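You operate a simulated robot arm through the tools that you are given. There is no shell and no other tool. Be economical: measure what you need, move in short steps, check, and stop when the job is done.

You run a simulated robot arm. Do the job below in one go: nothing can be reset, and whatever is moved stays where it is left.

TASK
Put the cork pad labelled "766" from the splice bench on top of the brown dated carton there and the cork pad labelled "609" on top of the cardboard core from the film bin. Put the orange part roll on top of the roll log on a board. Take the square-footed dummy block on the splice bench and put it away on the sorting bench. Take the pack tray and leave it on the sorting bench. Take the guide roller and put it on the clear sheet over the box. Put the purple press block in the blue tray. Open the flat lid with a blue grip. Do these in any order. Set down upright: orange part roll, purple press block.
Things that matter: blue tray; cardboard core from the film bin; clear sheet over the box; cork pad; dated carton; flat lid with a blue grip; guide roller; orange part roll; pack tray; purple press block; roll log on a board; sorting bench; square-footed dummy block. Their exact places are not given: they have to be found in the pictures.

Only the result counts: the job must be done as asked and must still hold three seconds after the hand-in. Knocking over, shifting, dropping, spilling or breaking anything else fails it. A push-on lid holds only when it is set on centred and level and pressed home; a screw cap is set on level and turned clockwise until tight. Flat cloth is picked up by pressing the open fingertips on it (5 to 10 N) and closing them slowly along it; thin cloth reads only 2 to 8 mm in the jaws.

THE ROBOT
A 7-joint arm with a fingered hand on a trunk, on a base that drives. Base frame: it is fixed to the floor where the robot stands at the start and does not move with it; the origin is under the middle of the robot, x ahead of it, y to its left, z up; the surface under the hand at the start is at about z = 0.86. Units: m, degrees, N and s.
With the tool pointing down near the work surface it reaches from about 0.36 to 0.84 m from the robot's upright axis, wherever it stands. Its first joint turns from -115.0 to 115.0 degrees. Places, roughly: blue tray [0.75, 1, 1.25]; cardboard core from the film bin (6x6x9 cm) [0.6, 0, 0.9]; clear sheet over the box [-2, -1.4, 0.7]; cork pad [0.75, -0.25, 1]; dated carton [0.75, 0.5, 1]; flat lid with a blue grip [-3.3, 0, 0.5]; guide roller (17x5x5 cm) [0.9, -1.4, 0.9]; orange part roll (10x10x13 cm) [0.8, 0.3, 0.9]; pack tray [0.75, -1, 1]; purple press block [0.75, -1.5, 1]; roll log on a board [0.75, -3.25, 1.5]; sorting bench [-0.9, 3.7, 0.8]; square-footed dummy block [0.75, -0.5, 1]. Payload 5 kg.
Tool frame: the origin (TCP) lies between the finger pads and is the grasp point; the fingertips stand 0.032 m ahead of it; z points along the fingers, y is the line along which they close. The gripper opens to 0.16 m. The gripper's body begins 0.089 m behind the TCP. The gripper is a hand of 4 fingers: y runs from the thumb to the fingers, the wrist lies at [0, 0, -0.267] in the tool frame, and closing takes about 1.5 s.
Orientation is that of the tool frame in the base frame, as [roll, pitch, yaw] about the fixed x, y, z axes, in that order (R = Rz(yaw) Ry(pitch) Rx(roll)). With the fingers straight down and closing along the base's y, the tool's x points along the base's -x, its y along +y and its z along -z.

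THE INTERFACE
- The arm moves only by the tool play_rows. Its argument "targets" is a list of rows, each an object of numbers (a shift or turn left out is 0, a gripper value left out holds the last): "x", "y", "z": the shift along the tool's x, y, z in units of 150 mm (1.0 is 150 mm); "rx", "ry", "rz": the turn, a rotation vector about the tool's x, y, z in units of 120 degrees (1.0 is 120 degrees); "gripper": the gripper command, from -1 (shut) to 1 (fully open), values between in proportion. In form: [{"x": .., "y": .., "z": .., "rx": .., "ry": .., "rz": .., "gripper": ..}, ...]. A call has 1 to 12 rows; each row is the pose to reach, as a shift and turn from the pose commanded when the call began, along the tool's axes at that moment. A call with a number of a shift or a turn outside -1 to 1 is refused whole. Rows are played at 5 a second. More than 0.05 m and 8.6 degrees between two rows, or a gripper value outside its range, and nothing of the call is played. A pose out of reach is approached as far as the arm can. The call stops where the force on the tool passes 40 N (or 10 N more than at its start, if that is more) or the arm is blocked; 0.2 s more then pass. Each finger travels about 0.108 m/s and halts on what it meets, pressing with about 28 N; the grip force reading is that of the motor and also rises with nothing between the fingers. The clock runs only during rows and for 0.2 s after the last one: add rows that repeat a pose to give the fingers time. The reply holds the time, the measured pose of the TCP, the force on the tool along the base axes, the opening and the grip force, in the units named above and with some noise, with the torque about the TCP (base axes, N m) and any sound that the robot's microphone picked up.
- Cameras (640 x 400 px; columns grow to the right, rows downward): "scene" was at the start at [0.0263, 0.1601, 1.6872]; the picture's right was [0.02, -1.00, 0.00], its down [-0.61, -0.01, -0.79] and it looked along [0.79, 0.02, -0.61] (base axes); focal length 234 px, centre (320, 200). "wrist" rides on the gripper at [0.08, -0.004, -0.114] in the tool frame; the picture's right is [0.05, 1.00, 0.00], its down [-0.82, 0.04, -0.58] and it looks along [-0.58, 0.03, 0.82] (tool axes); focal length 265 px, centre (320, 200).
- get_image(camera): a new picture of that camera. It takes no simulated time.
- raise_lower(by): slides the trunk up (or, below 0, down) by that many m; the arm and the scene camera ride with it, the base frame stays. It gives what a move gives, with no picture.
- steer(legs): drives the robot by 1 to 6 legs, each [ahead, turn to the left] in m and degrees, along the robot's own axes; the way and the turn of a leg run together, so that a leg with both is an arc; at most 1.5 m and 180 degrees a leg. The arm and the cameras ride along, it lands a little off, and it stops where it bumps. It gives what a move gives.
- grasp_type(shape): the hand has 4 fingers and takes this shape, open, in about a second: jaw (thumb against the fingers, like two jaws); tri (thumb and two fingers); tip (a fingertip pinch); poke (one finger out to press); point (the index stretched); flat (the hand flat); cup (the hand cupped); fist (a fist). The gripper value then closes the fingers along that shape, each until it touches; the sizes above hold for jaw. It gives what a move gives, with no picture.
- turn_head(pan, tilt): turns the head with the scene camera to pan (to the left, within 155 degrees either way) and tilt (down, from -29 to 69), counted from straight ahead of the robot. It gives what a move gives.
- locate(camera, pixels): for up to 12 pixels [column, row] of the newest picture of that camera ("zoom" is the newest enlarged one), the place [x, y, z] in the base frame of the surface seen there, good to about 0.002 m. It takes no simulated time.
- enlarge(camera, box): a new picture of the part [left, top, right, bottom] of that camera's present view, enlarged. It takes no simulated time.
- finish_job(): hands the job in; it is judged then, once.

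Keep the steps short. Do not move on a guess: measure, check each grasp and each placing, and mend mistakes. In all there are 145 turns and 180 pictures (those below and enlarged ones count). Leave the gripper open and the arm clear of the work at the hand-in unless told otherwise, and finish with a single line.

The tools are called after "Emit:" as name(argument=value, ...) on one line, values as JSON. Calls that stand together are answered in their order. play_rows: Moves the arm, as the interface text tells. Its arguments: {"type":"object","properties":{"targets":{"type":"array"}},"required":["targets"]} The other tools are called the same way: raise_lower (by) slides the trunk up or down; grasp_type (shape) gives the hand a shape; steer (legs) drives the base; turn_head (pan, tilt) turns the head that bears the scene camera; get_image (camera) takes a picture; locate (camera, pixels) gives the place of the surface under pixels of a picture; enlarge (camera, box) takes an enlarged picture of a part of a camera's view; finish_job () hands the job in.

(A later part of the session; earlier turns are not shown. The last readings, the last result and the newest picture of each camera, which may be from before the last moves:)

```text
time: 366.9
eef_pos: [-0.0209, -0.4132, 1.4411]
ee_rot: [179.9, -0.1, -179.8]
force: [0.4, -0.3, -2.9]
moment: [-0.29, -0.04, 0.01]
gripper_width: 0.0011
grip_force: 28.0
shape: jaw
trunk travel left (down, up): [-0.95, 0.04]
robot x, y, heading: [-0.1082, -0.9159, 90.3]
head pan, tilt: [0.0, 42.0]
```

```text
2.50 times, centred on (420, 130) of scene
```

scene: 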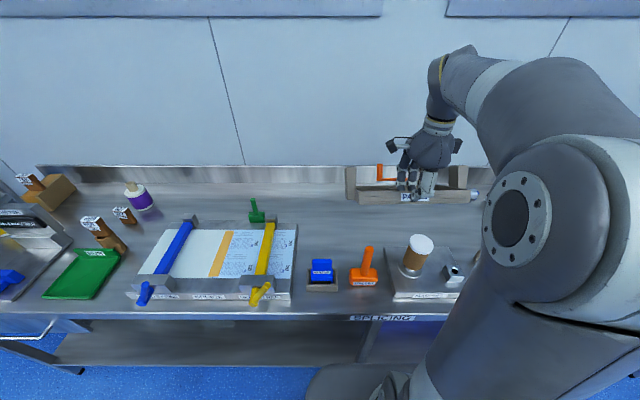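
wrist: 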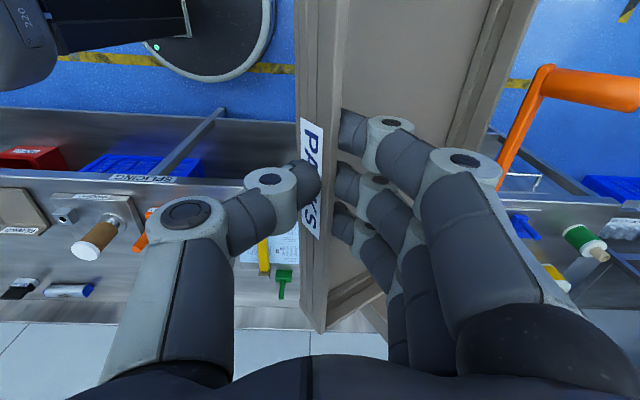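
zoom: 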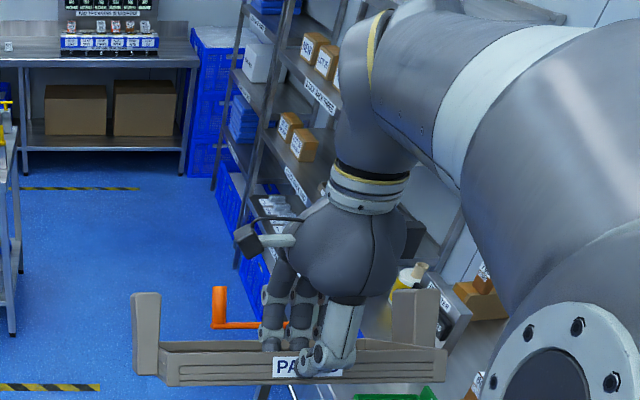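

Tray droops but is stable. Drive on to the sorting bench.

Emit:
steer(legs=[[1.5, 0], [1.5, 0], [0, 47], [1.2, 0], [0, -47]])

Emit:
turn_head(pan=0, tilt=50)

Emit:
get_image(camera="scene")

Emit:
get_image(camera="wrist")

```text
time: 385.9
eef_pos: [-0.6615, 2.6585, 1.44]
ee_rot: [-179.9, -0.2, -129.5]
force: [0.6, -0.2, -3.7]
moment: [-0.27, -0.13, -0.03]
gripper_width: 0.001
grip_force: 28.2
shape: jaw
trunk travel left (down, up): [-0.95, 0.04]
robot x, y, heading: [-0.3301, 2.2744, 148.9]
head pan, tilt: [0.0, 42.0]
stopped in leg 4: the robot was blocked; the commanded pose is now the measured one
```

```text
time: 386.6
eef_pos: [-0.6651, 2.655, 1.442]
ee_rot: [179.9, 0.0, -129.5]
force: [-0.5, 0.5, -2.8]
moment: [-0.16, -0.23, 0.02]
gripper_width: 0.0009
grip_force: 27.3
shape: jaw
trunk travel left (down, up): [-0.95, 0.04]
robot x, y, heading: [-0.3339, 2.2723, 148.8]
head pan, tilt: [0.0, 50.0]
```

```text
48 pictures are left
```

scene: 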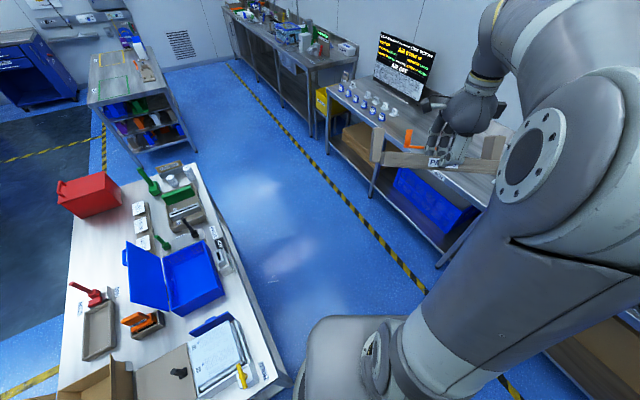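

```text
47 pictures are left
```

wrist: 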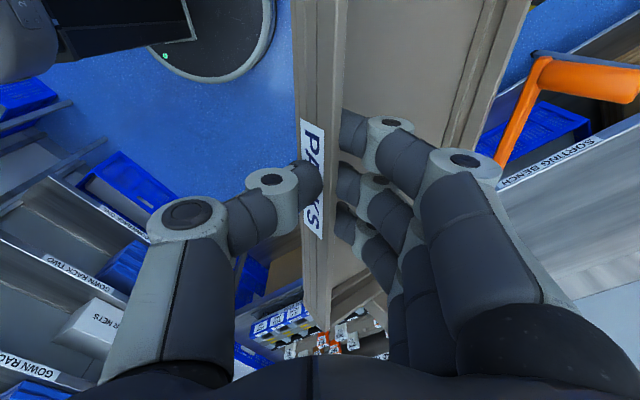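

Bumped the middle table's corner. Locate its edge to plan around it, and check nothing moved.

Emit:
locate(camera="scene", pixels=[[285, 375], [240, 285], [195, 168], [330, 330], [275, 280], [300, 250], [420, 150], [370, 105], [345, 330]])

Emit:
enlarge(camera="scene", box=[40, 160, 340, 400])

```text
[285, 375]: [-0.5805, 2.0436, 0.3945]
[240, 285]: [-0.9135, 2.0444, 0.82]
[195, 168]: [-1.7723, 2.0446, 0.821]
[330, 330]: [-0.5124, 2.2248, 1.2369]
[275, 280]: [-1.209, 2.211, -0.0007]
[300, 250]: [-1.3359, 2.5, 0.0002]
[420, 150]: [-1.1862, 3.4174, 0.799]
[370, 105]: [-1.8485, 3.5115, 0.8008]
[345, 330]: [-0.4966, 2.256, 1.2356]
```

```text
1.67 times, centred on (190, 280) of scene
```

zoom: 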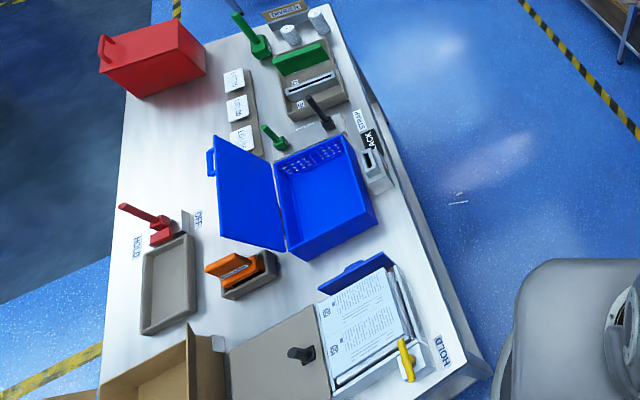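

Table edge is y=2.044; nothing moved. Go around: heading 90, then left, then face the bench.

Emit:
steer(legs=[[0, -59], [0.42, 0], [0, 90], [0.72, 0], [0, -90], [0.2, 0]])

Emit:
get_image(camera="scene")

Emit:
locate(camera="scene", pixels=[[320, 270], [320, 240], [200, 220], [100, 230], [330, 150], [400, 270], [300, 200], [250, 250]])

```text
time: 388.4
eef_pos: [-0.423, 2.7188, 1.4406]
ee_rot: [-179.8, -0.5, -155.8]
force: [1.7, -0.6, -4.2]
moment: [-0.23, 0.08, 0.0]
gripper_width: 0.0008
grip_force: 27.6
shape: jaw
trunk travel left (down, up): [-0.95, 0.04]
robot x, y, heading: [-0.2807, 2.2398, 134.1]
head pan, tilt: [0.0, 50.0]
stopped in leg 1: the robot was blocked; the commanded pose is now the measured one
```

```text
45 pictures are left
```

scene: 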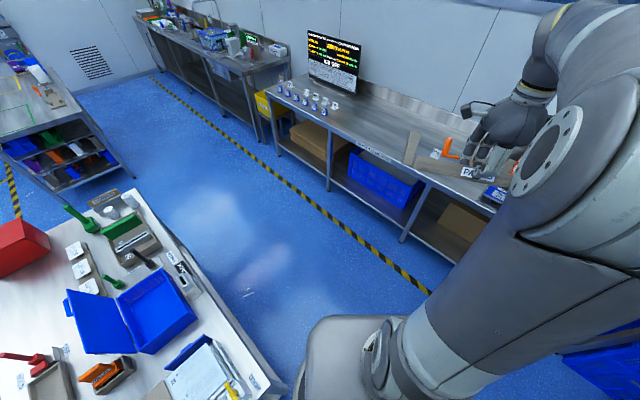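

```text
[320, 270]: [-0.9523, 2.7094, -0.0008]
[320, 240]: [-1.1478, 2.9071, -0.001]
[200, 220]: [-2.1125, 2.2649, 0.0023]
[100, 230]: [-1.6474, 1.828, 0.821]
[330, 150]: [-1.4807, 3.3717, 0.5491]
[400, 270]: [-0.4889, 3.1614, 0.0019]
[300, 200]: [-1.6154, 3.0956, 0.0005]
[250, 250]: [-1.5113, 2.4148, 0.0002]
```

Rear is touching the table. Back off 0.15, turn to 90°, then proceed.

Emit:
steer(legs=[[-0.15, 0], [0, -44], [0.58, 0], [0, 90], [0.85, 0], [0, -90]])

Emit:
get_image(camera="scene")

Emit:
locate(camera="scene", pixels=[[320, 240], [320, 220], [200, 200], [100, 200], [330, 150], [400, 220], [300, 200], [250, 220]])

```text
time: 406.5
eef_pos: [-0.8028, 3.1339, 1.4397]
ee_rot: [-179.8, -0.2, 161.0]
force: [0.4, 0.5, -3.3]
moment: [-0.25, 0.12, -0.01]
gripper_width: 0.0007
grip_force: 27.5
shape: jaw
trunk travel left (down, up): [-0.95, 0.04]
robot x, y, heading: [-1.0274, 2.6917, 90.6]
head pan, tilt: [0.0, 50.0]
```

```text
44 pictures are left
```

scene: 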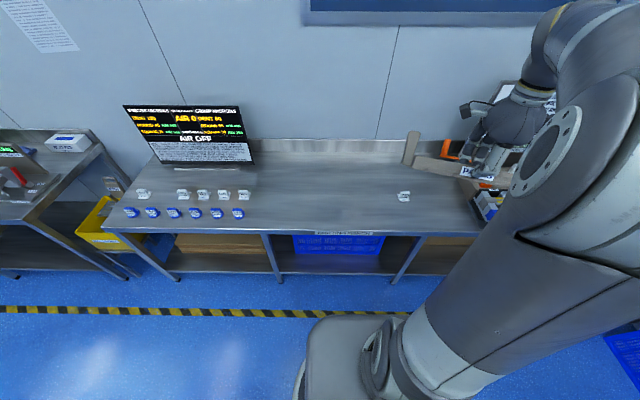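

```text
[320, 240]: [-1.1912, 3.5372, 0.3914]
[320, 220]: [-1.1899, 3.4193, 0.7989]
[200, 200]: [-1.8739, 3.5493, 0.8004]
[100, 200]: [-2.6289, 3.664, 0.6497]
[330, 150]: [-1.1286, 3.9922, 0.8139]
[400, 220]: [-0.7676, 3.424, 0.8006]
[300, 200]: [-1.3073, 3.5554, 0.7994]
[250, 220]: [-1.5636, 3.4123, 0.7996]
```

The tool's yaw drifted relative to the base; straighten it (19°), drive forward 0.2 and re-measure.

Emit:
play_rows(targets=[{"rz": -0.06}, {"rz": -0.12}, {"rz": -0.163}])

Emit:
steer(legs=[[0.2, 0]])

Emit:
play_rows(targets=[{"x": -0.3}, {"x": -0.6}, {"x": -0.9}, {"x": -1.0}])

Emit:
play_rows(targets=[{"x": -0.3}, {"x": -0.6}, {"x": -0.9}, {"x": -1.0}])

Emit:
raise_lower(by=-0.3)

Emit:
get_image(camera="scene")

```text
time: 407.3
eef_pos: [-0.8028, 3.1333, 1.4392]
ee_rot: [-179.9, -0.3, -179.3]
force: [-0.2, -0.1, -4.1]
moment: [-0.28, -0.02, -0.01]
gripper_width: 0.0005
grip_force: 27.9
shape: jaw
trunk travel left (down, up): [-0.95, 0.04]
robot x, y, heading: [-1.0268, 2.6907, 90.5]
head pan, tilt: [0.0, 50.0]
```

```text
time: 408.9
eef_pos: [-0.8051, 3.3418, 1.4394]
ee_rot: [-179.8, -0.3, -179.6]
force: [0.2, 1.0, -4.4]
moment: [-0.3, -0.01, -0.01]
gripper_width: 0.0007
grip_force: 27.8
shape: jaw
trunk travel left (down, up): [-0.95, 0.04]
robot x, y, heading: [-1.0323, 2.8925, 90.6]
head pan, tilt: [0.0, 50.0]
```

```text
time: 409.9
eef_pos: [-0.6558, 3.3386, 1.4407]
ee_rot: [-179.9, -0.3, -179.8]
force: [-0.3, 1.3, -3.9]
moment: [-0.25, 0.01, 0.06]
gripper_width: 0.0009
grip_force: 28.1
shape: jaw
trunk travel left (down, up): [-0.95, 0.04]
robot x, y, heading: [-1.0278, 2.8937, 90.5]
head pan, tilt: [0.0, 50.0]
```

```text
time: 410.9
eef_pos: [-0.5047, 3.3391, 1.4383]
ee_rot: [-179.9, -0.2, -179.7]
force: [0.3, -1.1, -3.5]
moment: [-0.25, -0.02, 0.06]
gripper_width: 0.0009
grip_force: 28.6
shape: jaw
trunk travel left (down, up): [-0.95, 0.04]
robot x, y, heading: [-1.0296, 2.8928, 90.8]
head pan, tilt: [0.0, 50.0]
```

```text
time: 413.9
eef_pos: [-0.505, 3.3388, 1.1383]
ee_rot: [-179.8, -0.3, -179.7]
force: [-1.4, -0.5, -3.0]
moment: [-0.28, 0.04, -0.04]
gripper_width: 0.0006
grip_force: 28.2
shape: jaw
trunk travel left (down, up): [-0.65, 0.34]
robot x, y, heading: [-1.0311, 2.8924, 90.5]
head pan, tilt: [0.0, 50.0]
```

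```text
43 pictures are left
```

scene: 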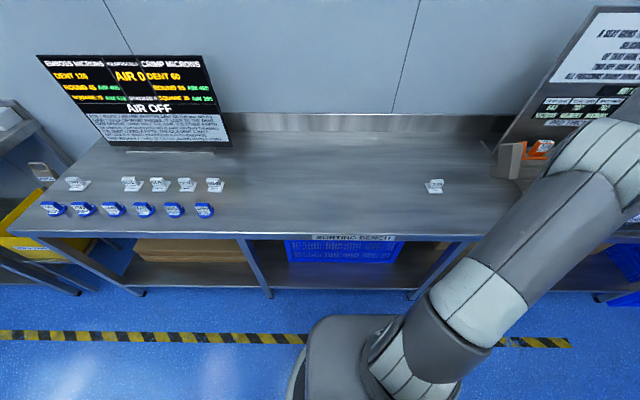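

I moved the wrong way (tool +x is base −x). No contact; raise a bit and move left over the free area.

Emit:
raise_lower(by=0.12)

Emit:
play_rows(targets=[{"x": 0.3}, {"x": 0.6}, {"x": 0.9}, {"x": 1.0}])

Emit:
play_rows(targets=[{"x": 0.3}, {"x": 0.6}, {"x": 0.9}, {"x": 1.0}])

Emit:
play_rows(targets=[{"x": 0.3}, {"x": 0.6}, {"x": 0.9}, {"x": 1.0}])

Emit:
play_rows(targets=[{"x": 0.3}, {"x": 0.6}, {"x": 0.9}, {"x": 1.0}])

Emit:
get_image(camera="scene")

```text
time: 415.4
eef_pos: [-0.5044, 3.3395, 1.2579]
ee_rot: [-179.8, -0.2, -179.7]
force: [-0.2, 0.0, -3.8]
moment: [-0.29, 0.01, 0.03]
gripper_width: 0.0006
grip_force: 28.0
shape: jaw
trunk travel left (down, up): [-0.77, 0.22]
robot x, y, heading: [-1.0301, 2.894, 90.8]
head pan, tilt: [0.0, 50.0]
```

```text
time: 416.4
eef_pos: [-0.654, 3.3378, 1.2589]
ee_rot: [-180.0, -0.3, -179.8]
force: [0.2, 0.1, -3.6]
moment: [-0.25, 0.02, 0.01]
gripper_width: 0.0007
grip_force: 28.1
shape: jaw
trunk travel left (down, up): [-0.77, 0.22]
robot x, y, heading: [-1.0274, 2.8965, 90.5]
head pan, tilt: [0.0, 50.0]
```

```text
time: 417.4
eef_pos: [-0.8053, 3.3381, 1.2608]
ee_rot: [-179.7, -0.3, -179.8]
force: [0.2, -0.4, -3.7]
moment: [-0.26, 0.03, -0.02]
gripper_width: 0.0004
grip_force: 28.2
shape: jaw
trunk travel left (down, up): [-0.77, 0.22]
robot x, y, heading: [-1.0274, 2.8955, 90.7]
head pan, tilt: [0.0, 50.0]
```

```text
time: 418.4
eef_pos: [-0.9543, 3.3364, 1.2605]
ee_rot: [-179.9, -0.3, -179.8]
force: [0.2, 0.5, -3.2]
moment: [-0.26, 0.0, 0.02]
gripper_width: 0.0007
grip_force: 28.7
shape: jaw
trunk travel left (down, up): [-0.77, 0.22]
robot x, y, heading: [-1.0281, 2.8943, 90.8]
head pan, tilt: [0.0, 50.0]
```

```text
time: 419.4
eef_pos: [-1.1035, 3.3365, 1.2627]
ee_rot: [-179.9, -0.3, -179.8]
force: [0.8, 1.4, -4.6]
moment: [-0.26, -0.01, -0.01]
gripper_width: 0.0006
grip_force: 27.9
shape: jaw
trunk travel left (down, up): [-0.77, 0.22]
robot x, y, heading: [-1.0287, 2.8947, 90.6]
head pan, tilt: [0.0, 50.0]
```

```text
42 pictures are left
```

scene: 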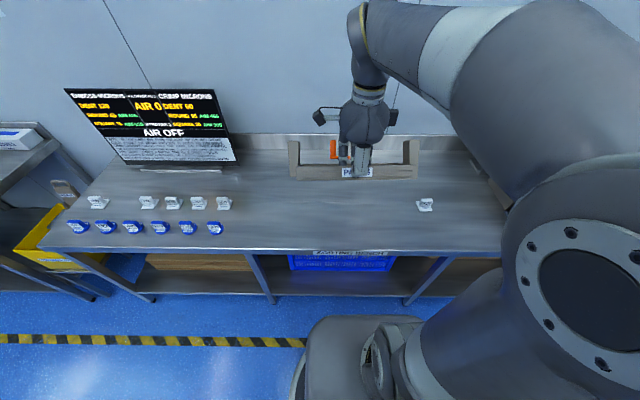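

Positioned over free bench. Move in 0.12 m, lower the trunk 0.25, check.

Emit:
play_rows(targets=[{"y": 0.3}, {"y": 0.6}, {"y": 0.8}])

Emit:
raise_lower(by=-0.25)

Emit:
get_image(camera="scene")

Emit:
enlarge(camera="scene", box=[260, 110, 440, 240])

Emit:
locate(camera="zoom", pixels=[[120, 120], [180, 120], [560, 120], [250, 130], [300, 230], [150, 240], [500, 240], [260, 90]])

```text
time: 420.2
eef_pos: [-1.1044, 3.4578, 1.2618]
ee_rot: [-179.8, -0.3, -179.7]
force: [0.1, 0.5, -4.1]
moment: [-0.31, -0.03, 0.0]
gripper_width: 0.0008
grip_force: 27.8
shape: jaw
trunk travel left (down, up): [-0.77, 0.22]
robot x, y, heading: [-1.0285, 2.8935, 90.7]
head pan, tilt: [0.0, 50.0]
```

```text
time: 422.8
eef_pos: [-1.1046, 3.4573, 1.0136]
ee_rot: [-179.9, -0.3, -179.6]
force: [0.2, -0.7, -4.3]
moment: [-0.28, 0.0, 0.04]
gripper_width: 0.0009
grip_force: 28.0
shape: jaw
trunk travel left (down, up): [-0.52, 0.47]
robot x, y, heading: [-1.0282, 2.8951, 90.4]
head pan, tilt: [0.0, 50.0]
```

```text
41 pictures are left
```

scene: 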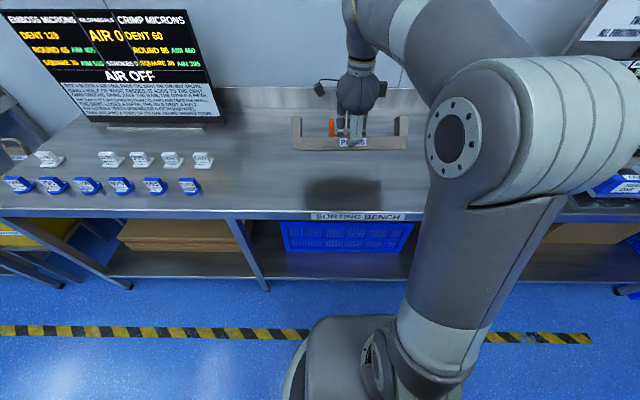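

```text
3.08 times, centred on (350, 175) of scene
```

zoom: 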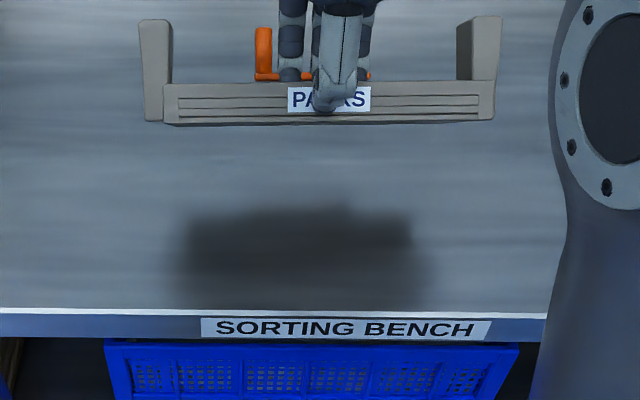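

```text
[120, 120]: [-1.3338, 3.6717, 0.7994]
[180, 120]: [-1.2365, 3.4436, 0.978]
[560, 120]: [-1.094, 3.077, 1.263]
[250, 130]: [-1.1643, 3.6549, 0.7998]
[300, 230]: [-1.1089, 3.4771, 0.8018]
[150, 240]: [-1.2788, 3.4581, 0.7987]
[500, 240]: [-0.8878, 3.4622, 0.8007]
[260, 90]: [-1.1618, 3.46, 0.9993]
```

Tilt the hand 25° to bring the drooped tray nearly level, then look.

Emit:
play_rows(targets=[{"rx": -0.07}, {"rx": -0.14}, {"rx": -0.21}])

Emit:
enlarge(camera="scene", box=[260, 90, 440, 240])

Emit:
locate(camera="zoom", pixels=[[120, 80], [160, 150], [155, 180], [490, 80], [480, 160], [230, 100], [300, 140], [400, 140]])

```text
time: 423.6
eef_pos: [-1.1039, 3.4568, 1.0131]
ee_rot: [154.9, -0.2, -179.9]
force: [-0.2, 0.1, -4.0]
moment: [-0.36, 0.0, 0.03]
gripper_width: 0.0008
grip_force: 28.3
shape: jaw
trunk travel left (down, up): [-0.52, 0.47]
robot x, y, heading: [-1.03, 2.8905, 90.7]
head pan, tilt: [0.0, 50.0]
```

```text
2.67 times, centred on (350, 165) of scene
```

zoom: 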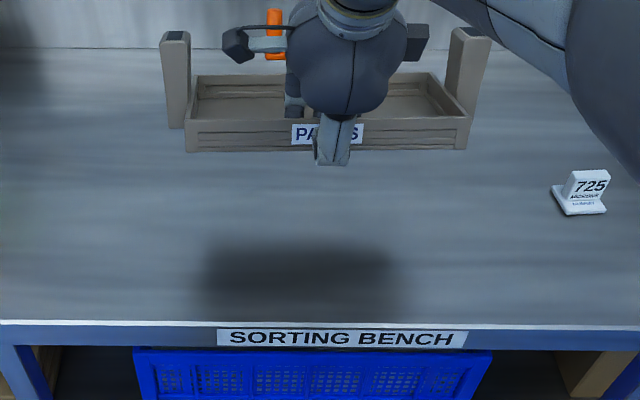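

```text
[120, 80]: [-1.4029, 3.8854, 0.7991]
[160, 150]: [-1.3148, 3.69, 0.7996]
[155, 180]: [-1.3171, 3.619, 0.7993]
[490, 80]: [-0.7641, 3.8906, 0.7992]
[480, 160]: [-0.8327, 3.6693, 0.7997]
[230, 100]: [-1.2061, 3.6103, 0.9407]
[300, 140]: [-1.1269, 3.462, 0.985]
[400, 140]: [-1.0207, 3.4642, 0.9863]
```

Droop now ~11°. Lower to near the bench.

Emit:
play_rows(targets=[{"z": 0.2, "y": -0.093}, {"z": 0.4, "y": -0.187}, {"z": 0.6, "y": -0.28}, {"z": 0.75, "y": -0.35}])

Emit:
play_rows(targets=[{"z": 0.04, "y": -0.019}, {"z": 0.08, "y": -0.037}, {"z": 0.12, "y": -0.056}, {"z": 0.16, "y": -0.075}, {"z": 0.19, "y": -0.089}])

Emit:
enlarge(camera="scene", box=[260, 90, 440, 240])

Emit:
locate(camera="zoom", pixels=[[230, 150], [300, 200], [400, 200], [190, 200], [300, 215], [190, 140]])

```text
time: 424.6
eef_pos: [-1.1055, 3.4572, 0.888]
ee_rot: [154.8, -0.2, -179.7]
force: [-0.2, 0.5, -3.3]
moment: [-0.39, 0.01, 0.02]
gripper_width: 0.0006
grip_force: 28.4
shape: jaw
trunk travel left (down, up): [-0.52, 0.47]
robot x, y, heading: [-1.0275, 2.8945, 90.7]
head pan, tilt: [0.0, 50.0]
```

```text
time: 425.8
eef_pos: [-1.1046, 3.4565, 0.8589]
ee_rot: [154.9, -0.4, -179.6]
force: [-0.2, -1.1, -2.6]
moment: [-0.14, 0.1, -0.01]
gripper_width: 0.0007
grip_force: 27.6
shape: jaw
trunk travel left (down, up): [-0.52, 0.47]
robot x, y, heading: [-1.0315, 2.8945, 90.6]
head pan, tilt: [0.0, 50.0]
```

```text
2.67 times, centred on (350, 165) of scene
```

zoom: 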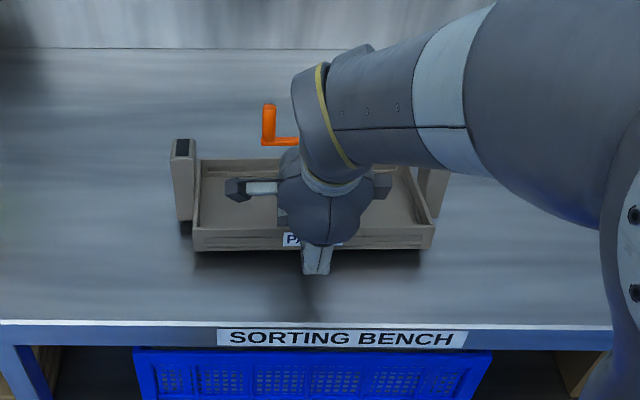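

```text
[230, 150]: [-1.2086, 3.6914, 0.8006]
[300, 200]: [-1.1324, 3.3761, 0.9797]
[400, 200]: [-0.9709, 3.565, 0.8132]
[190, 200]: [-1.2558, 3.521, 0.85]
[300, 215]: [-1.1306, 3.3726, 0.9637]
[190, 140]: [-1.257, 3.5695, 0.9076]
```

Back edge rests; lower another ~11 mm.

Emit:
play_rows(targets=[{"z": 0.025, "y": -0.012}, {"z": 0.05, "y": -0.023}, {"z": 0.066, "y": -0.031}])

Emit:
get_image(camera="wrist")

```text
time: 426.6
eef_pos: [-1.105, 3.4567, 0.847]
ee_rot: [154.8, -0.2, -179.6]
force: [-0.5, -1.2, -2.0]
moment: [-0.09, 0.1, 0.03]
gripper_width: 0.0006
grip_force: 28.1
shape: jaw
trunk travel left (down, up): [-0.52, 0.47]
robot x, y, heading: [-1.0289, 2.8986, 90.6]
head pan, tilt: [0.0, 50.0]
```

```text
37 pictures are left
```

wrist: 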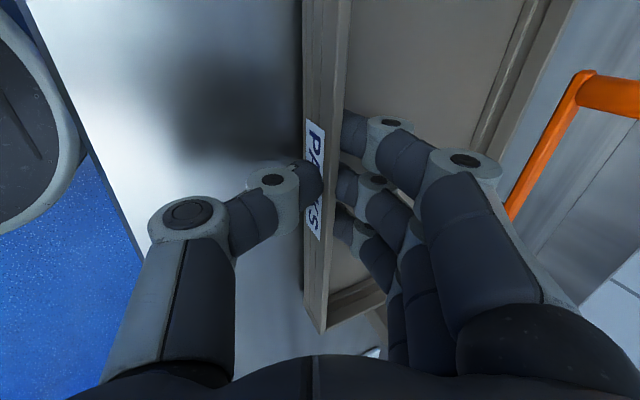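

Still carrying 2 N. Lower in 2 mm steps more.

Emit:
play_rows(targets=[{"z": 0.015, "y": -0.007}, {"z": 0.03, "y": -0.014}, {"z": 0.04, "y": -0.019}])

Emit:
locate(camera="wrist", pixels=[[315, 150], [310, 290], [330, 100], [400, 60], [315, 210]])

```text
time: 427.4
eef_pos: [-1.1046, 3.4573, 0.841]
ee_rot: [154.8, -0.3, -179.6]
force: [0.5, -0.2, 4.5]
moment: [-0.06, 0.07, 0.01]
gripper_width: 0.0008
grip_force: 27.8
shape: jaw
trunk travel left (down, up): [-0.52, 0.47]
robot x, y, heading: [-1.0297, 2.8981, 90.4]
head pan, tilt: [0.0, 50.0]
```

```text
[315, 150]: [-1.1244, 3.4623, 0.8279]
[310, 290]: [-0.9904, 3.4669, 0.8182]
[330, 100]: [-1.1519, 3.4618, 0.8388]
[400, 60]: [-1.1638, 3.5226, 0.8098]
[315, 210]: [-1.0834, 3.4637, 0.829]
```

Seated. Turn the hand back to vertical (tray stays on bench), then open and rise.

Emit:
play_rows(targets=[{"rx": 0.04}, {"rx": 0.08}, {"rx": 0.12}, {"rx": 0.16}, {"rx": 0.2}])

Emit:
play_rows(targets=[{"gripper": -0.9}, {"gripper": -0.75}, {"gripper": -0.6}, {"gripper": -0.4}, {"gripper": -0.2}, {"gripper": -0.1}, {"z": -0.2}, {"z": -0.5}, {"z": -0.8}, {"z": -1.0}])

Emit:
get_image(camera="wrist")

Emit:
get_image(camera="scene")

```text
time: 428.6
eef_pos: [-1.1046, 3.4572, 0.8432]
ee_rot: [178.8, -0.3, -179.7]
force: [0.3, 12.5, 31.1]
moment: [0.49, 0.03, -0.02]
gripper_width: 0.0021
grip_force: 28.1
shape: jaw
trunk travel left (down, up): [-0.52, 0.47]
robot x, y, heading: [-1.0318, 2.8941, 90.6]
head pan, tilt: [0.0, 50.0]
```

```text
time: 430.8
eef_pos: [-1.1045, 3.4529, 0.9914]
ee_rot: [178.8, -0.3, -179.7]
force: [-0.8, 0.3, 1.0]
moment: [0.03, 0.0, -0.04]
gripper_width: 0.0716
grip_force: 0.1
shape: jaw
trunk travel left (down, up): [-0.52, 0.47]
robot x, y, heading: [-1.0263, 2.893, 91.0]
head pan, tilt: [0.0, 50.0]
```

```text
36 pictures are left
```

wrist: 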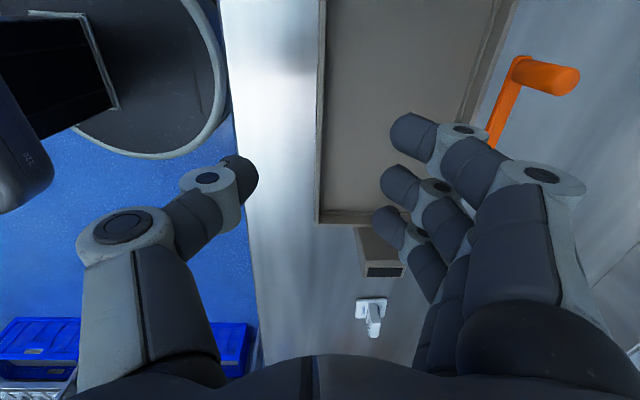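

```text
35 pictures are left
```

scene: 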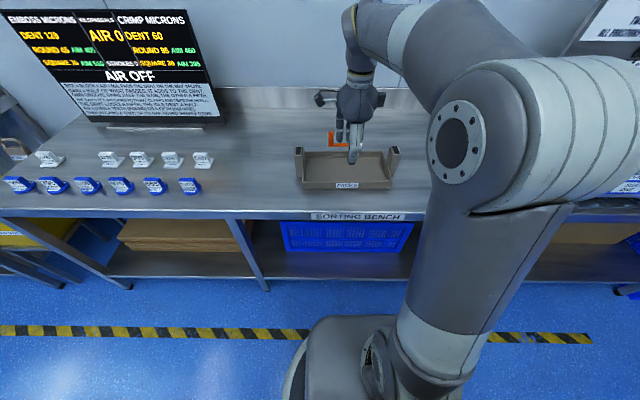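

Tray sits on the sorting bench. Retract and drive back to the guide roller, keeping the tool's 90° yaw.

Emit:
raise_lower(by=0.18)

Emit:
play_rows(targets=[{"y": -0.3}, {"y": -0.6}, {"y": -0.8}])

Emit:
steer(legs=[[-0.2, 0], [0, -90.6], [0.92, 0], [0, -90], [1.5, 0], [1.5, 0]])

Emit:
steer(legs=[[1.0, 0], [0, 90]])

```text
time: 432.8
eef_pos: [-1.1035, 3.4541, 1.1693]
ee_rot: [178.9, -0.3, -179.7]
force: [0.3, 0.1, 0.0]
moment: [0.02, -0.03, 0.02]
gripper_width: 0.0717
grip_force: 0.1
shape: jaw
trunk travel left (down, up): [-0.7, 0.29]
robot x, y, heading: [-1.031, 2.8935, 90.6]
head pan, tilt: [0.0, 50.0]
```

```text
time: 433.6
eef_pos: [-1.1018, 3.3329, 1.1688]
ee_rot: [178.8, -0.3, -179.6]
force: [-0.4, 0.5, 0.7]
moment: [0.02, 0.01, 0.05]
gripper_width: 0.0716
grip_force: 0.0
shape: jaw
trunk travel left (down, up): [-0.7, 0.29]
robot x, y, heading: [-1.0302, 2.893, 90.5]
head pan, tilt: [0.0, 50.0]
```

```text
time: 461.4
eef_pos: [-0.0495, -0.7676, 1.1678]
ee_rot: [178.9, -0.2, -0.7]
force: [0.0, 1.0, -0.1]
moment: [0.01, 0.01, -0.01]
gripper_width: 0.0715
grip_force: 0.0
shape: jaw
trunk travel left (down, up): [-0.7, 0.29]
robot x, y, heading: [-0.1117, -0.3286, -90.2]
head pan, tilt: [0.0, 50.0]
```

```text
time: 470.4
eef_pos: [0.3182, -1.2785, 1.1691]
ee_rot: [178.9, -0.3, 88.2]
force: [-0.1, 0.2, -0.4]
moment: [-0.02, -0.03, -0.02]
gripper_width: 0.0713
grip_force: 0.1
shape: jaw
trunk travel left (down, up): [-0.7, 0.29]
robot x, y, heading: [-0.123, -1.3371, -1.4]
head pan, tilt: [0.0, 50.0]
```

Advance 0.18 and move over the roller.

Emit:
steer(legs=[[0.18, 1.4]])

Emit:
play_rows(targets=[{"y": 0.25, "x": -0.15}, {"y": 0.5, "x": -0.3}, {"y": 0.75, "x": -0.45}, {"y": 1.0, "x": -0.6}])

Emit:
play_rows(targets=[{"y": 0.25, "z": 0.1}, {"y": 0.5, "z": 0.25}, {"y": 0.75, "z": 0.45}, {"y": 1.0, "z": 0.65, "gripper": 0.05}])

Emit:
get_image(camera="wrist")

```text
time: 471.9
eef_pos: [0.4946, -1.2693, 1.1677]
ee_rot: [179.0, -0.3, 89.8]
force: [0.3, 0.3, 0.1]
moment: [0.0, 0.03, -0.03]
gripper_width: 0.0716
grip_force: 0.0
shape: jaw
trunk travel left (down, up): [-0.7, 0.29]
robot x, y, heading: [0.0529, -1.3372, 0.2]
head pan, tilt: [0.0, 50.0]
```

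```text
time: 472.9
eef_pos: [0.645, -1.3614, 1.1699]
ee_rot: [179.1, -0.3, 89.8]
force: [0.0, -0.4, 0.8]
moment: [0.01, 0.02, 0.0]
gripper_width: 0.0716
grip_force: 0.0
shape: jaw
trunk travel left (down, up): [-0.7, 0.29]
robot x, y, heading: [0.0567, -1.337, 0.3]
head pan, tilt: [0.0, 50.0]
```

```text
time: 473.9
eef_pos: [0.7974, -1.36, 1.0749]
ee_rot: [178.9, -0.4, 89.8]
force: [-1.3, 0.0, -0.4]
moment: [0.0, 0.03, 0.01]
gripper_width: 0.0833
grip_force: 0.0
shape: jaw
trunk travel left (down, up): [-0.7, 0.29]
robot x, y, heading: [0.0523, -1.3368, 0.2]
head pan, tilt: [0.0, 50.0]
```

```text
34 pictures are left
```

wrist: 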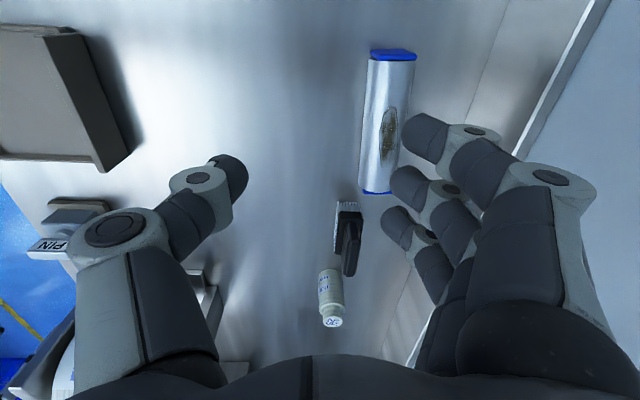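

Emit:
locate(camera="wrist", pixels=[[390, 58], [378, 188], [385, 90], [380, 150], [364, 150], [398, 150], [388, 130], [346, 215], [540, 150]])

```text
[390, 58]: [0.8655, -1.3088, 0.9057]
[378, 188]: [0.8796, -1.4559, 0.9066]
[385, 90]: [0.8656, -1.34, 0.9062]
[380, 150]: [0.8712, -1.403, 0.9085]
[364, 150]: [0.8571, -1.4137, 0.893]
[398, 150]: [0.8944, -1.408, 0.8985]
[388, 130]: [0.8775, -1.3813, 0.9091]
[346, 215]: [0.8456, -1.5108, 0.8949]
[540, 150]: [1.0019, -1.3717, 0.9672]
```

Roller centre (0.874,−1.383), axis 4° off y. Align, then descend to z 0.898 (tips just above bench).

Emit:
play_rows(targets=[{"x": -0.08, "y": 0.2, "z": 0.2, "rz": -0.035}, {"x": -0.153, "y": 0.4, "z": 0.4, "rz": -0.035}, {"x": -0.153, "y": 0.51, "z": 0.6, "rz": -0.035}])

Emit:
get_image(camera="wrist")

Emit:
locate(camera="wrist", pixels=[[320, 100], [320, 150], [300, 100], [340, 100], [320, 60], [320, 200]])

```text
time: 474.7
eef_pos: [0.8742, -1.3824, 0.9867]
ee_rot: [179.0, -0.1, 94.0]
force: [-0.5, 0.6, -0.3]
moment: [-0.02, 0.02, 0.01]
gripper_width: 0.0833
grip_force: 0.1
shape: jaw
trunk travel left (down, up): [-0.7, 0.29]
robot x, y, heading: [0.0532, -1.3371, -0.1]
head pan, tilt: [0.0, 50.0]
```

```text
33 pictures are left
```

wrist: 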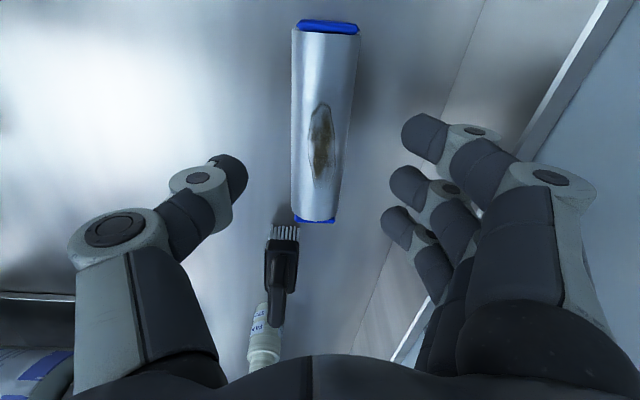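

```text
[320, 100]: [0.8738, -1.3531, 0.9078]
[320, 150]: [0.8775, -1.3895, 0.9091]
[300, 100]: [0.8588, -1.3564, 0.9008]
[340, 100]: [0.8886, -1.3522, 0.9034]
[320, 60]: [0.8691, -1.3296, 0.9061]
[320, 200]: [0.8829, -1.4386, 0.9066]
```

Emit:
play_rows(targets=[{"z": 0.25}, {"z": 0.45}, {"z": 0.55}, {"z": 0.592}])

Emit:
play_rows(targets=[{"gripper": -0.1}, {"gripper": -0.25}, {"gripper": -0.4}, {"gripper": -1}, {"gripper": -1}, {"gripper": -1}, {"gripper": -1}])

Emit:
play_rows(targets=[{"z": -0.1}, {"z": -0.35}, {"z": -0.6}])

Emit:
get_image(camera="wrist")

```text
time: 475.7
eef_pos: [0.8751, -1.3809, 0.8977]
ee_rot: [178.9, -0.2, 94.0]
force: [0.4, 0.0, 0.4]
moment: [0.02, -0.02, -0.01]
gripper_width: 0.0833
grip_force: 0.1
shape: jaw
trunk travel left (down, up): [-0.7, 0.29]
robot x, y, heading: [0.06, -1.3354, -0.0]
head pan, tilt: [0.0, 50.0]
```

```text
time: 477.3
eef_pos: [0.8736, -1.3822, 0.8985]
ee_rot: [178.9, -0.1, 94.1]
force: [0.0, 0.3, 0.4]
moment: [-0.02, -0.01, -0.04]
gripper_width: 0.041
grip_force: 28.3
shape: jaw
trunk travel left (down, up): [-0.7, 0.29]
robot x, y, heading: [0.0566, -1.3356, -0.0]
head pan, tilt: [0.0, 50.0]
```

```text
time: 478.1
eef_pos: [0.8744, -1.3802, 0.9883]
ee_rot: [179.0, -0.1, 94.1]
force: [-0.1, -0.2, -4.7]
moment: [0.0, -0.04, -0.01]
gripper_width: 0.0407
grip_force: 28.0
shape: jaw
trunk travel left (down, up): [-0.7, 0.29]
robot x, y, heading: [0.052, -1.3383, 0.2]
head pan, tilt: [0.0, 50.0]
```

```text
32 pictures are left
```

wrist: 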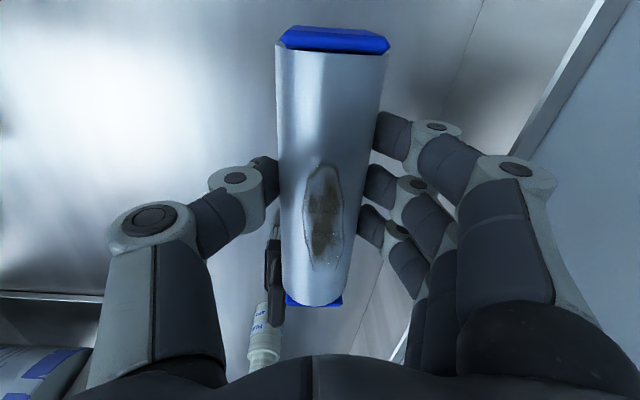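

Roller held. Retract, back off and turn to face −x; look at the sheet.

Emit:
play_rows(targets=[{"z": -0.25, "y": -0.1}, {"z": -0.5, "y": -0.3}, {"z": -0.75, "y": -0.5}, {"z": -0.9, "y": -0.75}, {"z": -1.0, "y": -1.0}])

Emit:
play_rows(targets=[{"y": -0.3}, {"y": -0.6}, {"y": -0.9}, {"y": -1.0}])

Emit:
steer(legs=[[-0.35, 0], [0, 180]])

Emit:
turn_head(pan=0, tilt=35)

Emit:
get_image(camera="scene")

```text
time: 479.3
eef_pos: [0.722, -1.3948, 1.1387]
ee_rot: [178.9, -0.2, 94.1]
force: [-0.3, -0.3, -4.4]
moment: [0.01, -0.04, 0.02]
gripper_width: 0.0407
grip_force: 28.4
shape: jaw
trunk travel left (down, up): [-0.7, 0.29]
robot x, y, heading: [0.0522, -1.337, 0.2]
head pan, tilt: [0.0, 50.0]
```

```text
time: 480.3
eef_pos: [0.5716, -1.4043, 1.1343]
ee_rot: [178.9, -0.2, 94.1]
force: [-0.7, -0.2, -4.3]
moment: [0.07, -0.01, 0.02]
gripper_width: 0.0408
grip_force: 27.6
shape: jaw
trunk travel left (down, up): [-0.7, 0.29]
robot x, y, heading: [0.0538, -1.3397, 0.1]
head pan, tilt: [0.0, 50.0]
```

```text
time: 490.1
eef_pos: [-0.8175, -1.2972, 1.1341]
ee_rot: [178.8, -0.2, -83.2]
force: [0.1, 0.9, -4.1]
moment: [-0.04, -0.02, 0.0]
gripper_width: 0.0399
grip_force: 28.2
shape: jaw
trunk travel left (down, up): [-0.7, 0.29]
robot x, y, heading: [-0.2953, -1.3372, -177.2]
head pan, tilt: [0.0, 50.0]
```

```text
time: 490.9
eef_pos: [-0.817, -1.2968, 1.1338]
ee_rot: [178.9, -0.3, -83.2]
force: [0.0, -0.2, -4.9]
moment: [-0.02, -0.02, -0.01]
gripper_width: 0.0404
grip_force: 28.3
shape: jaw
trunk travel left (down, up): [-0.7, 0.29]
robot x, y, heading: [-0.294, -1.3391, -177.0]
head pan, tilt: [0.0, 35.0]
```

```text
31 pictures are left
```

scene: 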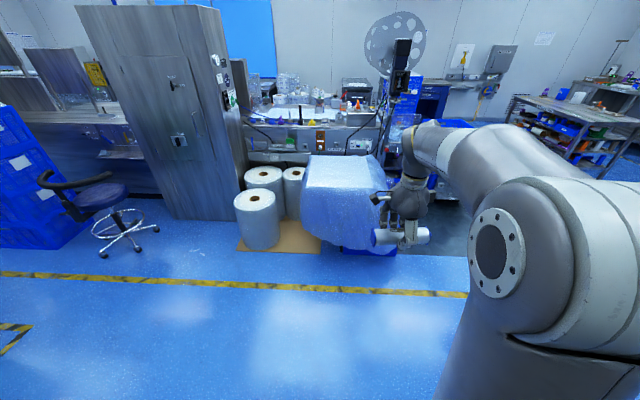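

Emit:
locate(camera="scene", pixels=[[340, 175], [310, 162], [370, 162], [300, 188], [380, 190], [340, 190], [340, 210], [340, 158], [335, 245], [370, 250], [350, 175], [320, 175]])

Emit:
enlarge(camera="scene", box=[270, 130, 450, 270])

```text
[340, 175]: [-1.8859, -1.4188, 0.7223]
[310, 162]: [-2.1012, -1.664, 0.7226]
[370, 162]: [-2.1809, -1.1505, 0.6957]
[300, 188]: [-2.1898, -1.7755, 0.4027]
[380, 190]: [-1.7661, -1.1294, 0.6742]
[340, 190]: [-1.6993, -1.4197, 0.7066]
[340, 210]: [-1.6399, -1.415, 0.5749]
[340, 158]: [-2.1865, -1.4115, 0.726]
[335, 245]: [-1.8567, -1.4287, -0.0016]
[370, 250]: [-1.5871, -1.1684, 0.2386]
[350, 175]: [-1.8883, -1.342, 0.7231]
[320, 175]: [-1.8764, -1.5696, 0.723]
```

```text
2.86 times, centred on (360, 200) of scene
```

zoom: 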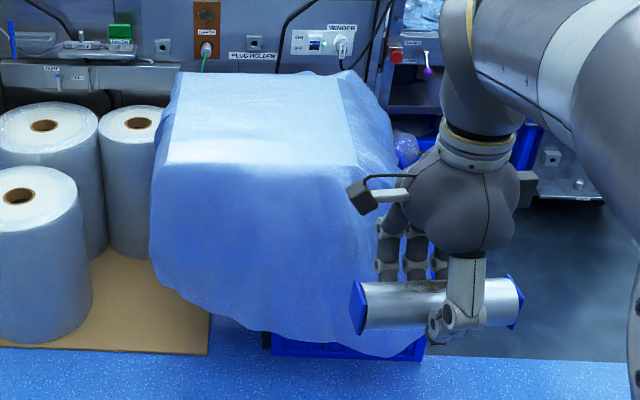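

Top is flat at z 0.723, x −2.18…−1.72, y −1.66…−1.16. Drive up 0.85 m and position.

Emit:
steer(legs=[[0.86, -3]])

Emit:
turn_head(pan=0, tilt=48)

Emit:
get_image(camera="scene")

Emit:
locate(camera="scene", pixels=[[280, 200], [300, 180], [330, 180], [280, 170], [330, 220], [260, 200], [320, 160], [350, 180], [300, 150], [230, 200]])

```text
time: 495.4
eef_pos: [-1.6816, -1.2919, 1.1337]
ee_rot: [178.9, -0.1, -86.2]
force: [0.1, -0.9, -3.3]
moment: [-0.02, 0.01, -0.01]
gripper_width: 0.0402
grip_force: 28.1
shape: jaw
trunk travel left (down, up): [-0.7, 0.29]
robot x, y, heading: [-1.1619, -1.3575, 179.8]
head pan, tilt: [0.0, 35.0]
```

```text
time: 496.2
eef_pos: [-1.6822, -1.2915, 1.1329]
ee_rot: [178.9, -0.2, -86.2]
force: [-0.2, 0.0, -4.1]
moment: [-0.04, -0.02, 0.01]
gripper_width: 0.0402
grip_force: 27.9
shape: jaw
trunk travel left (down, up): [-0.7, 0.29]
robot x, y, heading: [-1.1625, -1.3596, 180.0]
head pan, tilt: [0.0, 48.0]
```

```text
29 pictures are left
```

scene: 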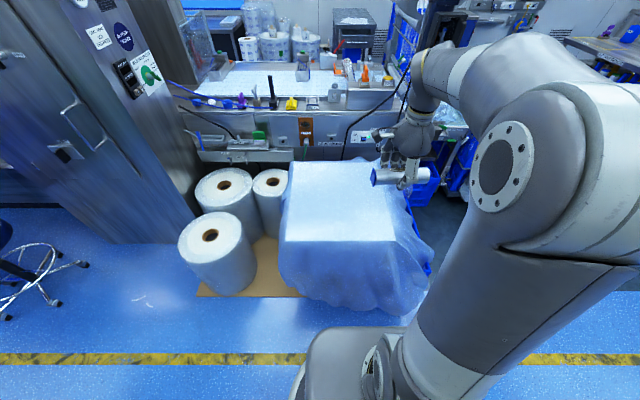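

```text
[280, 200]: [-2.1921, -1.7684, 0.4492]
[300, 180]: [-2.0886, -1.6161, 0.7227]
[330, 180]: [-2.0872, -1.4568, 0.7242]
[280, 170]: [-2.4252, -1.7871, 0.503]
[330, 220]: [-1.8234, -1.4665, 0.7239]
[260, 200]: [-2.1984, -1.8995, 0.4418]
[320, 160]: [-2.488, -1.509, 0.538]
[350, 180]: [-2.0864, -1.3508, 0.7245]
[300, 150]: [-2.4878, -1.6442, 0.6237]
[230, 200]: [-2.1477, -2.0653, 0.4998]
```

Move over (−1.93,−1.42) and lower.

Emit:
play_rows(targets=[{"y": 0.25, "x": 0.18}, {"y": 0.5, "x": 0.37}, {"y": 0.75, "x": 0.56}, {"y": 1.0, "x": 0.75}])

Emit:
play_rows(targets=[{"y": 0.25, "z": 0.1}, {"y": 0.5, "z": 0.2}, {"y": 0.71, "z": 0.4}, {"y": 0.71, "z": 0.7}])

Emit:
raise_lower(by=-0.2)

Emit:
get_image(camera="scene")

```text
time: 497.2
eef_pos: [-1.824, -1.4117, 1.1337]
ee_rot: [179.0, -0.3, -86.2]
force: [-0.4, -1.0, -4.3]
moment: [0.03, -0.06, 0.01]
gripper_width: 0.0399
grip_force: 28.7
shape: jaw
trunk travel left (down, up): [-0.7, 0.29]
robot x, y, heading: [-1.1641, -1.3596, 179.7]
head pan, tilt: [0.0, 48.0]
```

```text
time: 498.2
eef_pos: [-1.9314, -1.4205, 1.0334]
ee_rot: [178.9, -0.1, -86.2]
force: [-0.6, -0.1, -3.4]
moment: [-0.03, -0.05, -0.01]
gripper_width: 0.0399
grip_force: 28.6
shape: jaw
trunk travel left (down, up): [-0.7, 0.29]
robot x, y, heading: [-1.1657, -1.3553, 180.0]
head pan, tilt: [0.0, 48.0]
```

```text
time: 500.4
eef_pos: [-1.9312, -1.422, 0.833]
ee_rot: [178.9, -0.3, -86.2]
force: [0.0, 0.2, -3.1]
moment: [-0.03, -0.02, 0.0]
gripper_width: 0.0399
grip_force: 28.1
shape: jaw
trunk travel left (down, up): [-0.5, 0.49]
robot x, y, heading: [-1.1655, -1.3599, 180.0]
head pan, tilt: [0.0, 48.0]
```

```text
28 pictures are left
```

scene: 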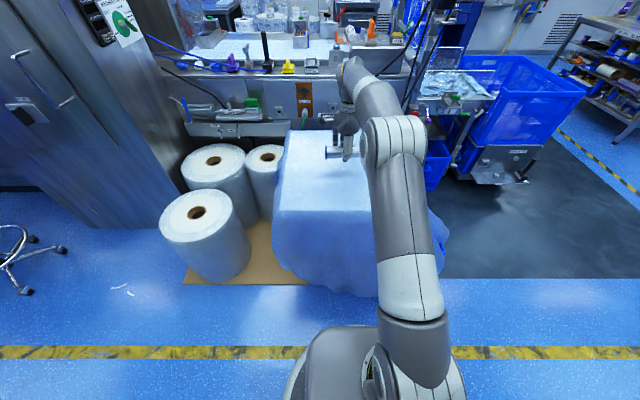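

Lower slowly to contact.

Emit:
play_rows(targets=[{"z": 0.2}, {"z": 0.35}, {"z": 0.42}, {"z": 0.45}, {"z": 0.47}])

Emit:
get_image(camera="wrist")

```text
time: 501.6
eef_pos: [-1.9335, -1.4213, 0.7626]
ee_rot: [178.9, -0.2, -86.1]
force: [0.4, 0.3, -3.7]
moment: [-0.01, 0.03, 0.01]
gripper_width: 0.04
grip_force: 27.9
shape: jaw
trunk travel left (down, up): [-0.5, 0.49]
robot x, y, heading: [-1.1647, -1.3634, 180.0]
head pan, tilt: [0.0, 48.0]
```

```text
27 pictures are left
```

wrist: 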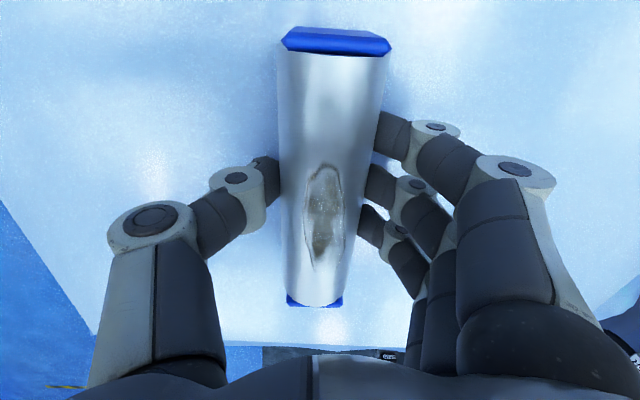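

Still hanging free; lower in 1.5 mm steps.

Emit:
play_rows(targets=[{"z": 0.01}, {"z": 0.02}, {"z": 0.03}, {"z": 0.04}])

```text
time: 502.6
eef_pos: [-1.932, -1.4213, 0.757]
ee_rot: [178.9, -0.3, -86.3]
force: [0.1, -0.4, -3.4]
moment: [0.03, -0.01, -0.01]
gripper_width: 0.0397
grip_force: 28.1
shape: jaw
trunk travel left (down, up): [-0.5, 0.49]
robot x, y, heading: [-1.1646, -1.3549, 179.9]
head pan, tilt: [0.0, 48.0]
```

Emit:
play_rows(targets=[{"z": 0.01}, {"z": 0.02}, {"z": 0.03}, {"z": 0.04}])

Emit:
locate(camera="wrist", pixels=[[230, 100], [420, 60], [230, 300], [335, 100], [335, 250], [500, 100]])

```text
time: 503.6
eef_pos: [-1.9325, -1.4207, 0.7562]
ee_rot: [178.5, -0.1, -86.1]
force: [2.3, 1.5, 23.9]
moment: [0.01, -0.13, -0.01]
gripper_width: 0.041
grip_force: 28.0
shape: jaw
trunk travel left (down, up): [-0.5, 0.49]
robot x, y, heading: [-1.1621, -1.359, 180.1]
head pan, tilt: [0.0, 48.0]
```

```text
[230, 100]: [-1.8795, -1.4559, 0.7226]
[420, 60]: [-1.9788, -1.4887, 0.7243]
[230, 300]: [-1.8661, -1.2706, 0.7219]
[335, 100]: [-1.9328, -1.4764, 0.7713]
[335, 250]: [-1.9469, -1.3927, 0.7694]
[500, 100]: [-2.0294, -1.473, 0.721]
```

Contact. Ease up, open slowly.

Emit:
play_rows(targets=[{"z": -0.025}, {"z": -0.025, "gripper": -0.45}, {"z": -0.025, "gripper": -0.4}, {"z": -0.025, "gripper": -0.3}, {"z": -0.025, "gripper": -0.2}, {"z": -0.025, "gripper": -0.05}, {"z": -0.025, "gripper": 0.1}, {"z": -0.025, "gripper": 0.1}, {"z": -0.3}, {"z": -0.6}, {"z": -0.8}])

Emit:
get_image(camera="wrist")

```text
time: 506.0
eef_pos: [-1.9316, -1.4208, 0.8721]
ee_rot: [178.9, -0.2, -86.3]
force: [-0.3, -0.1, -0.2]
moment: [-0.03, -0.04, 0.0]
gripper_width: 0.0872
grip_force: 0.1
shape: jaw
trunk travel left (down, up): [-0.5, 0.49]
robot x, y, heading: [-1.1627, -1.3585, 179.7]
head pan, tilt: [0.0, 48.0]
```

```text
26 pictures are left
```

wrist: 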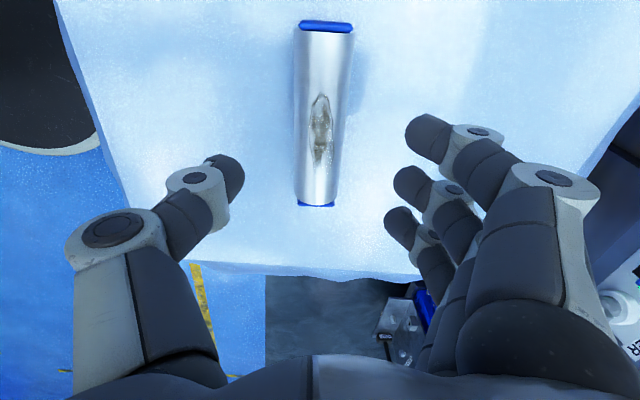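

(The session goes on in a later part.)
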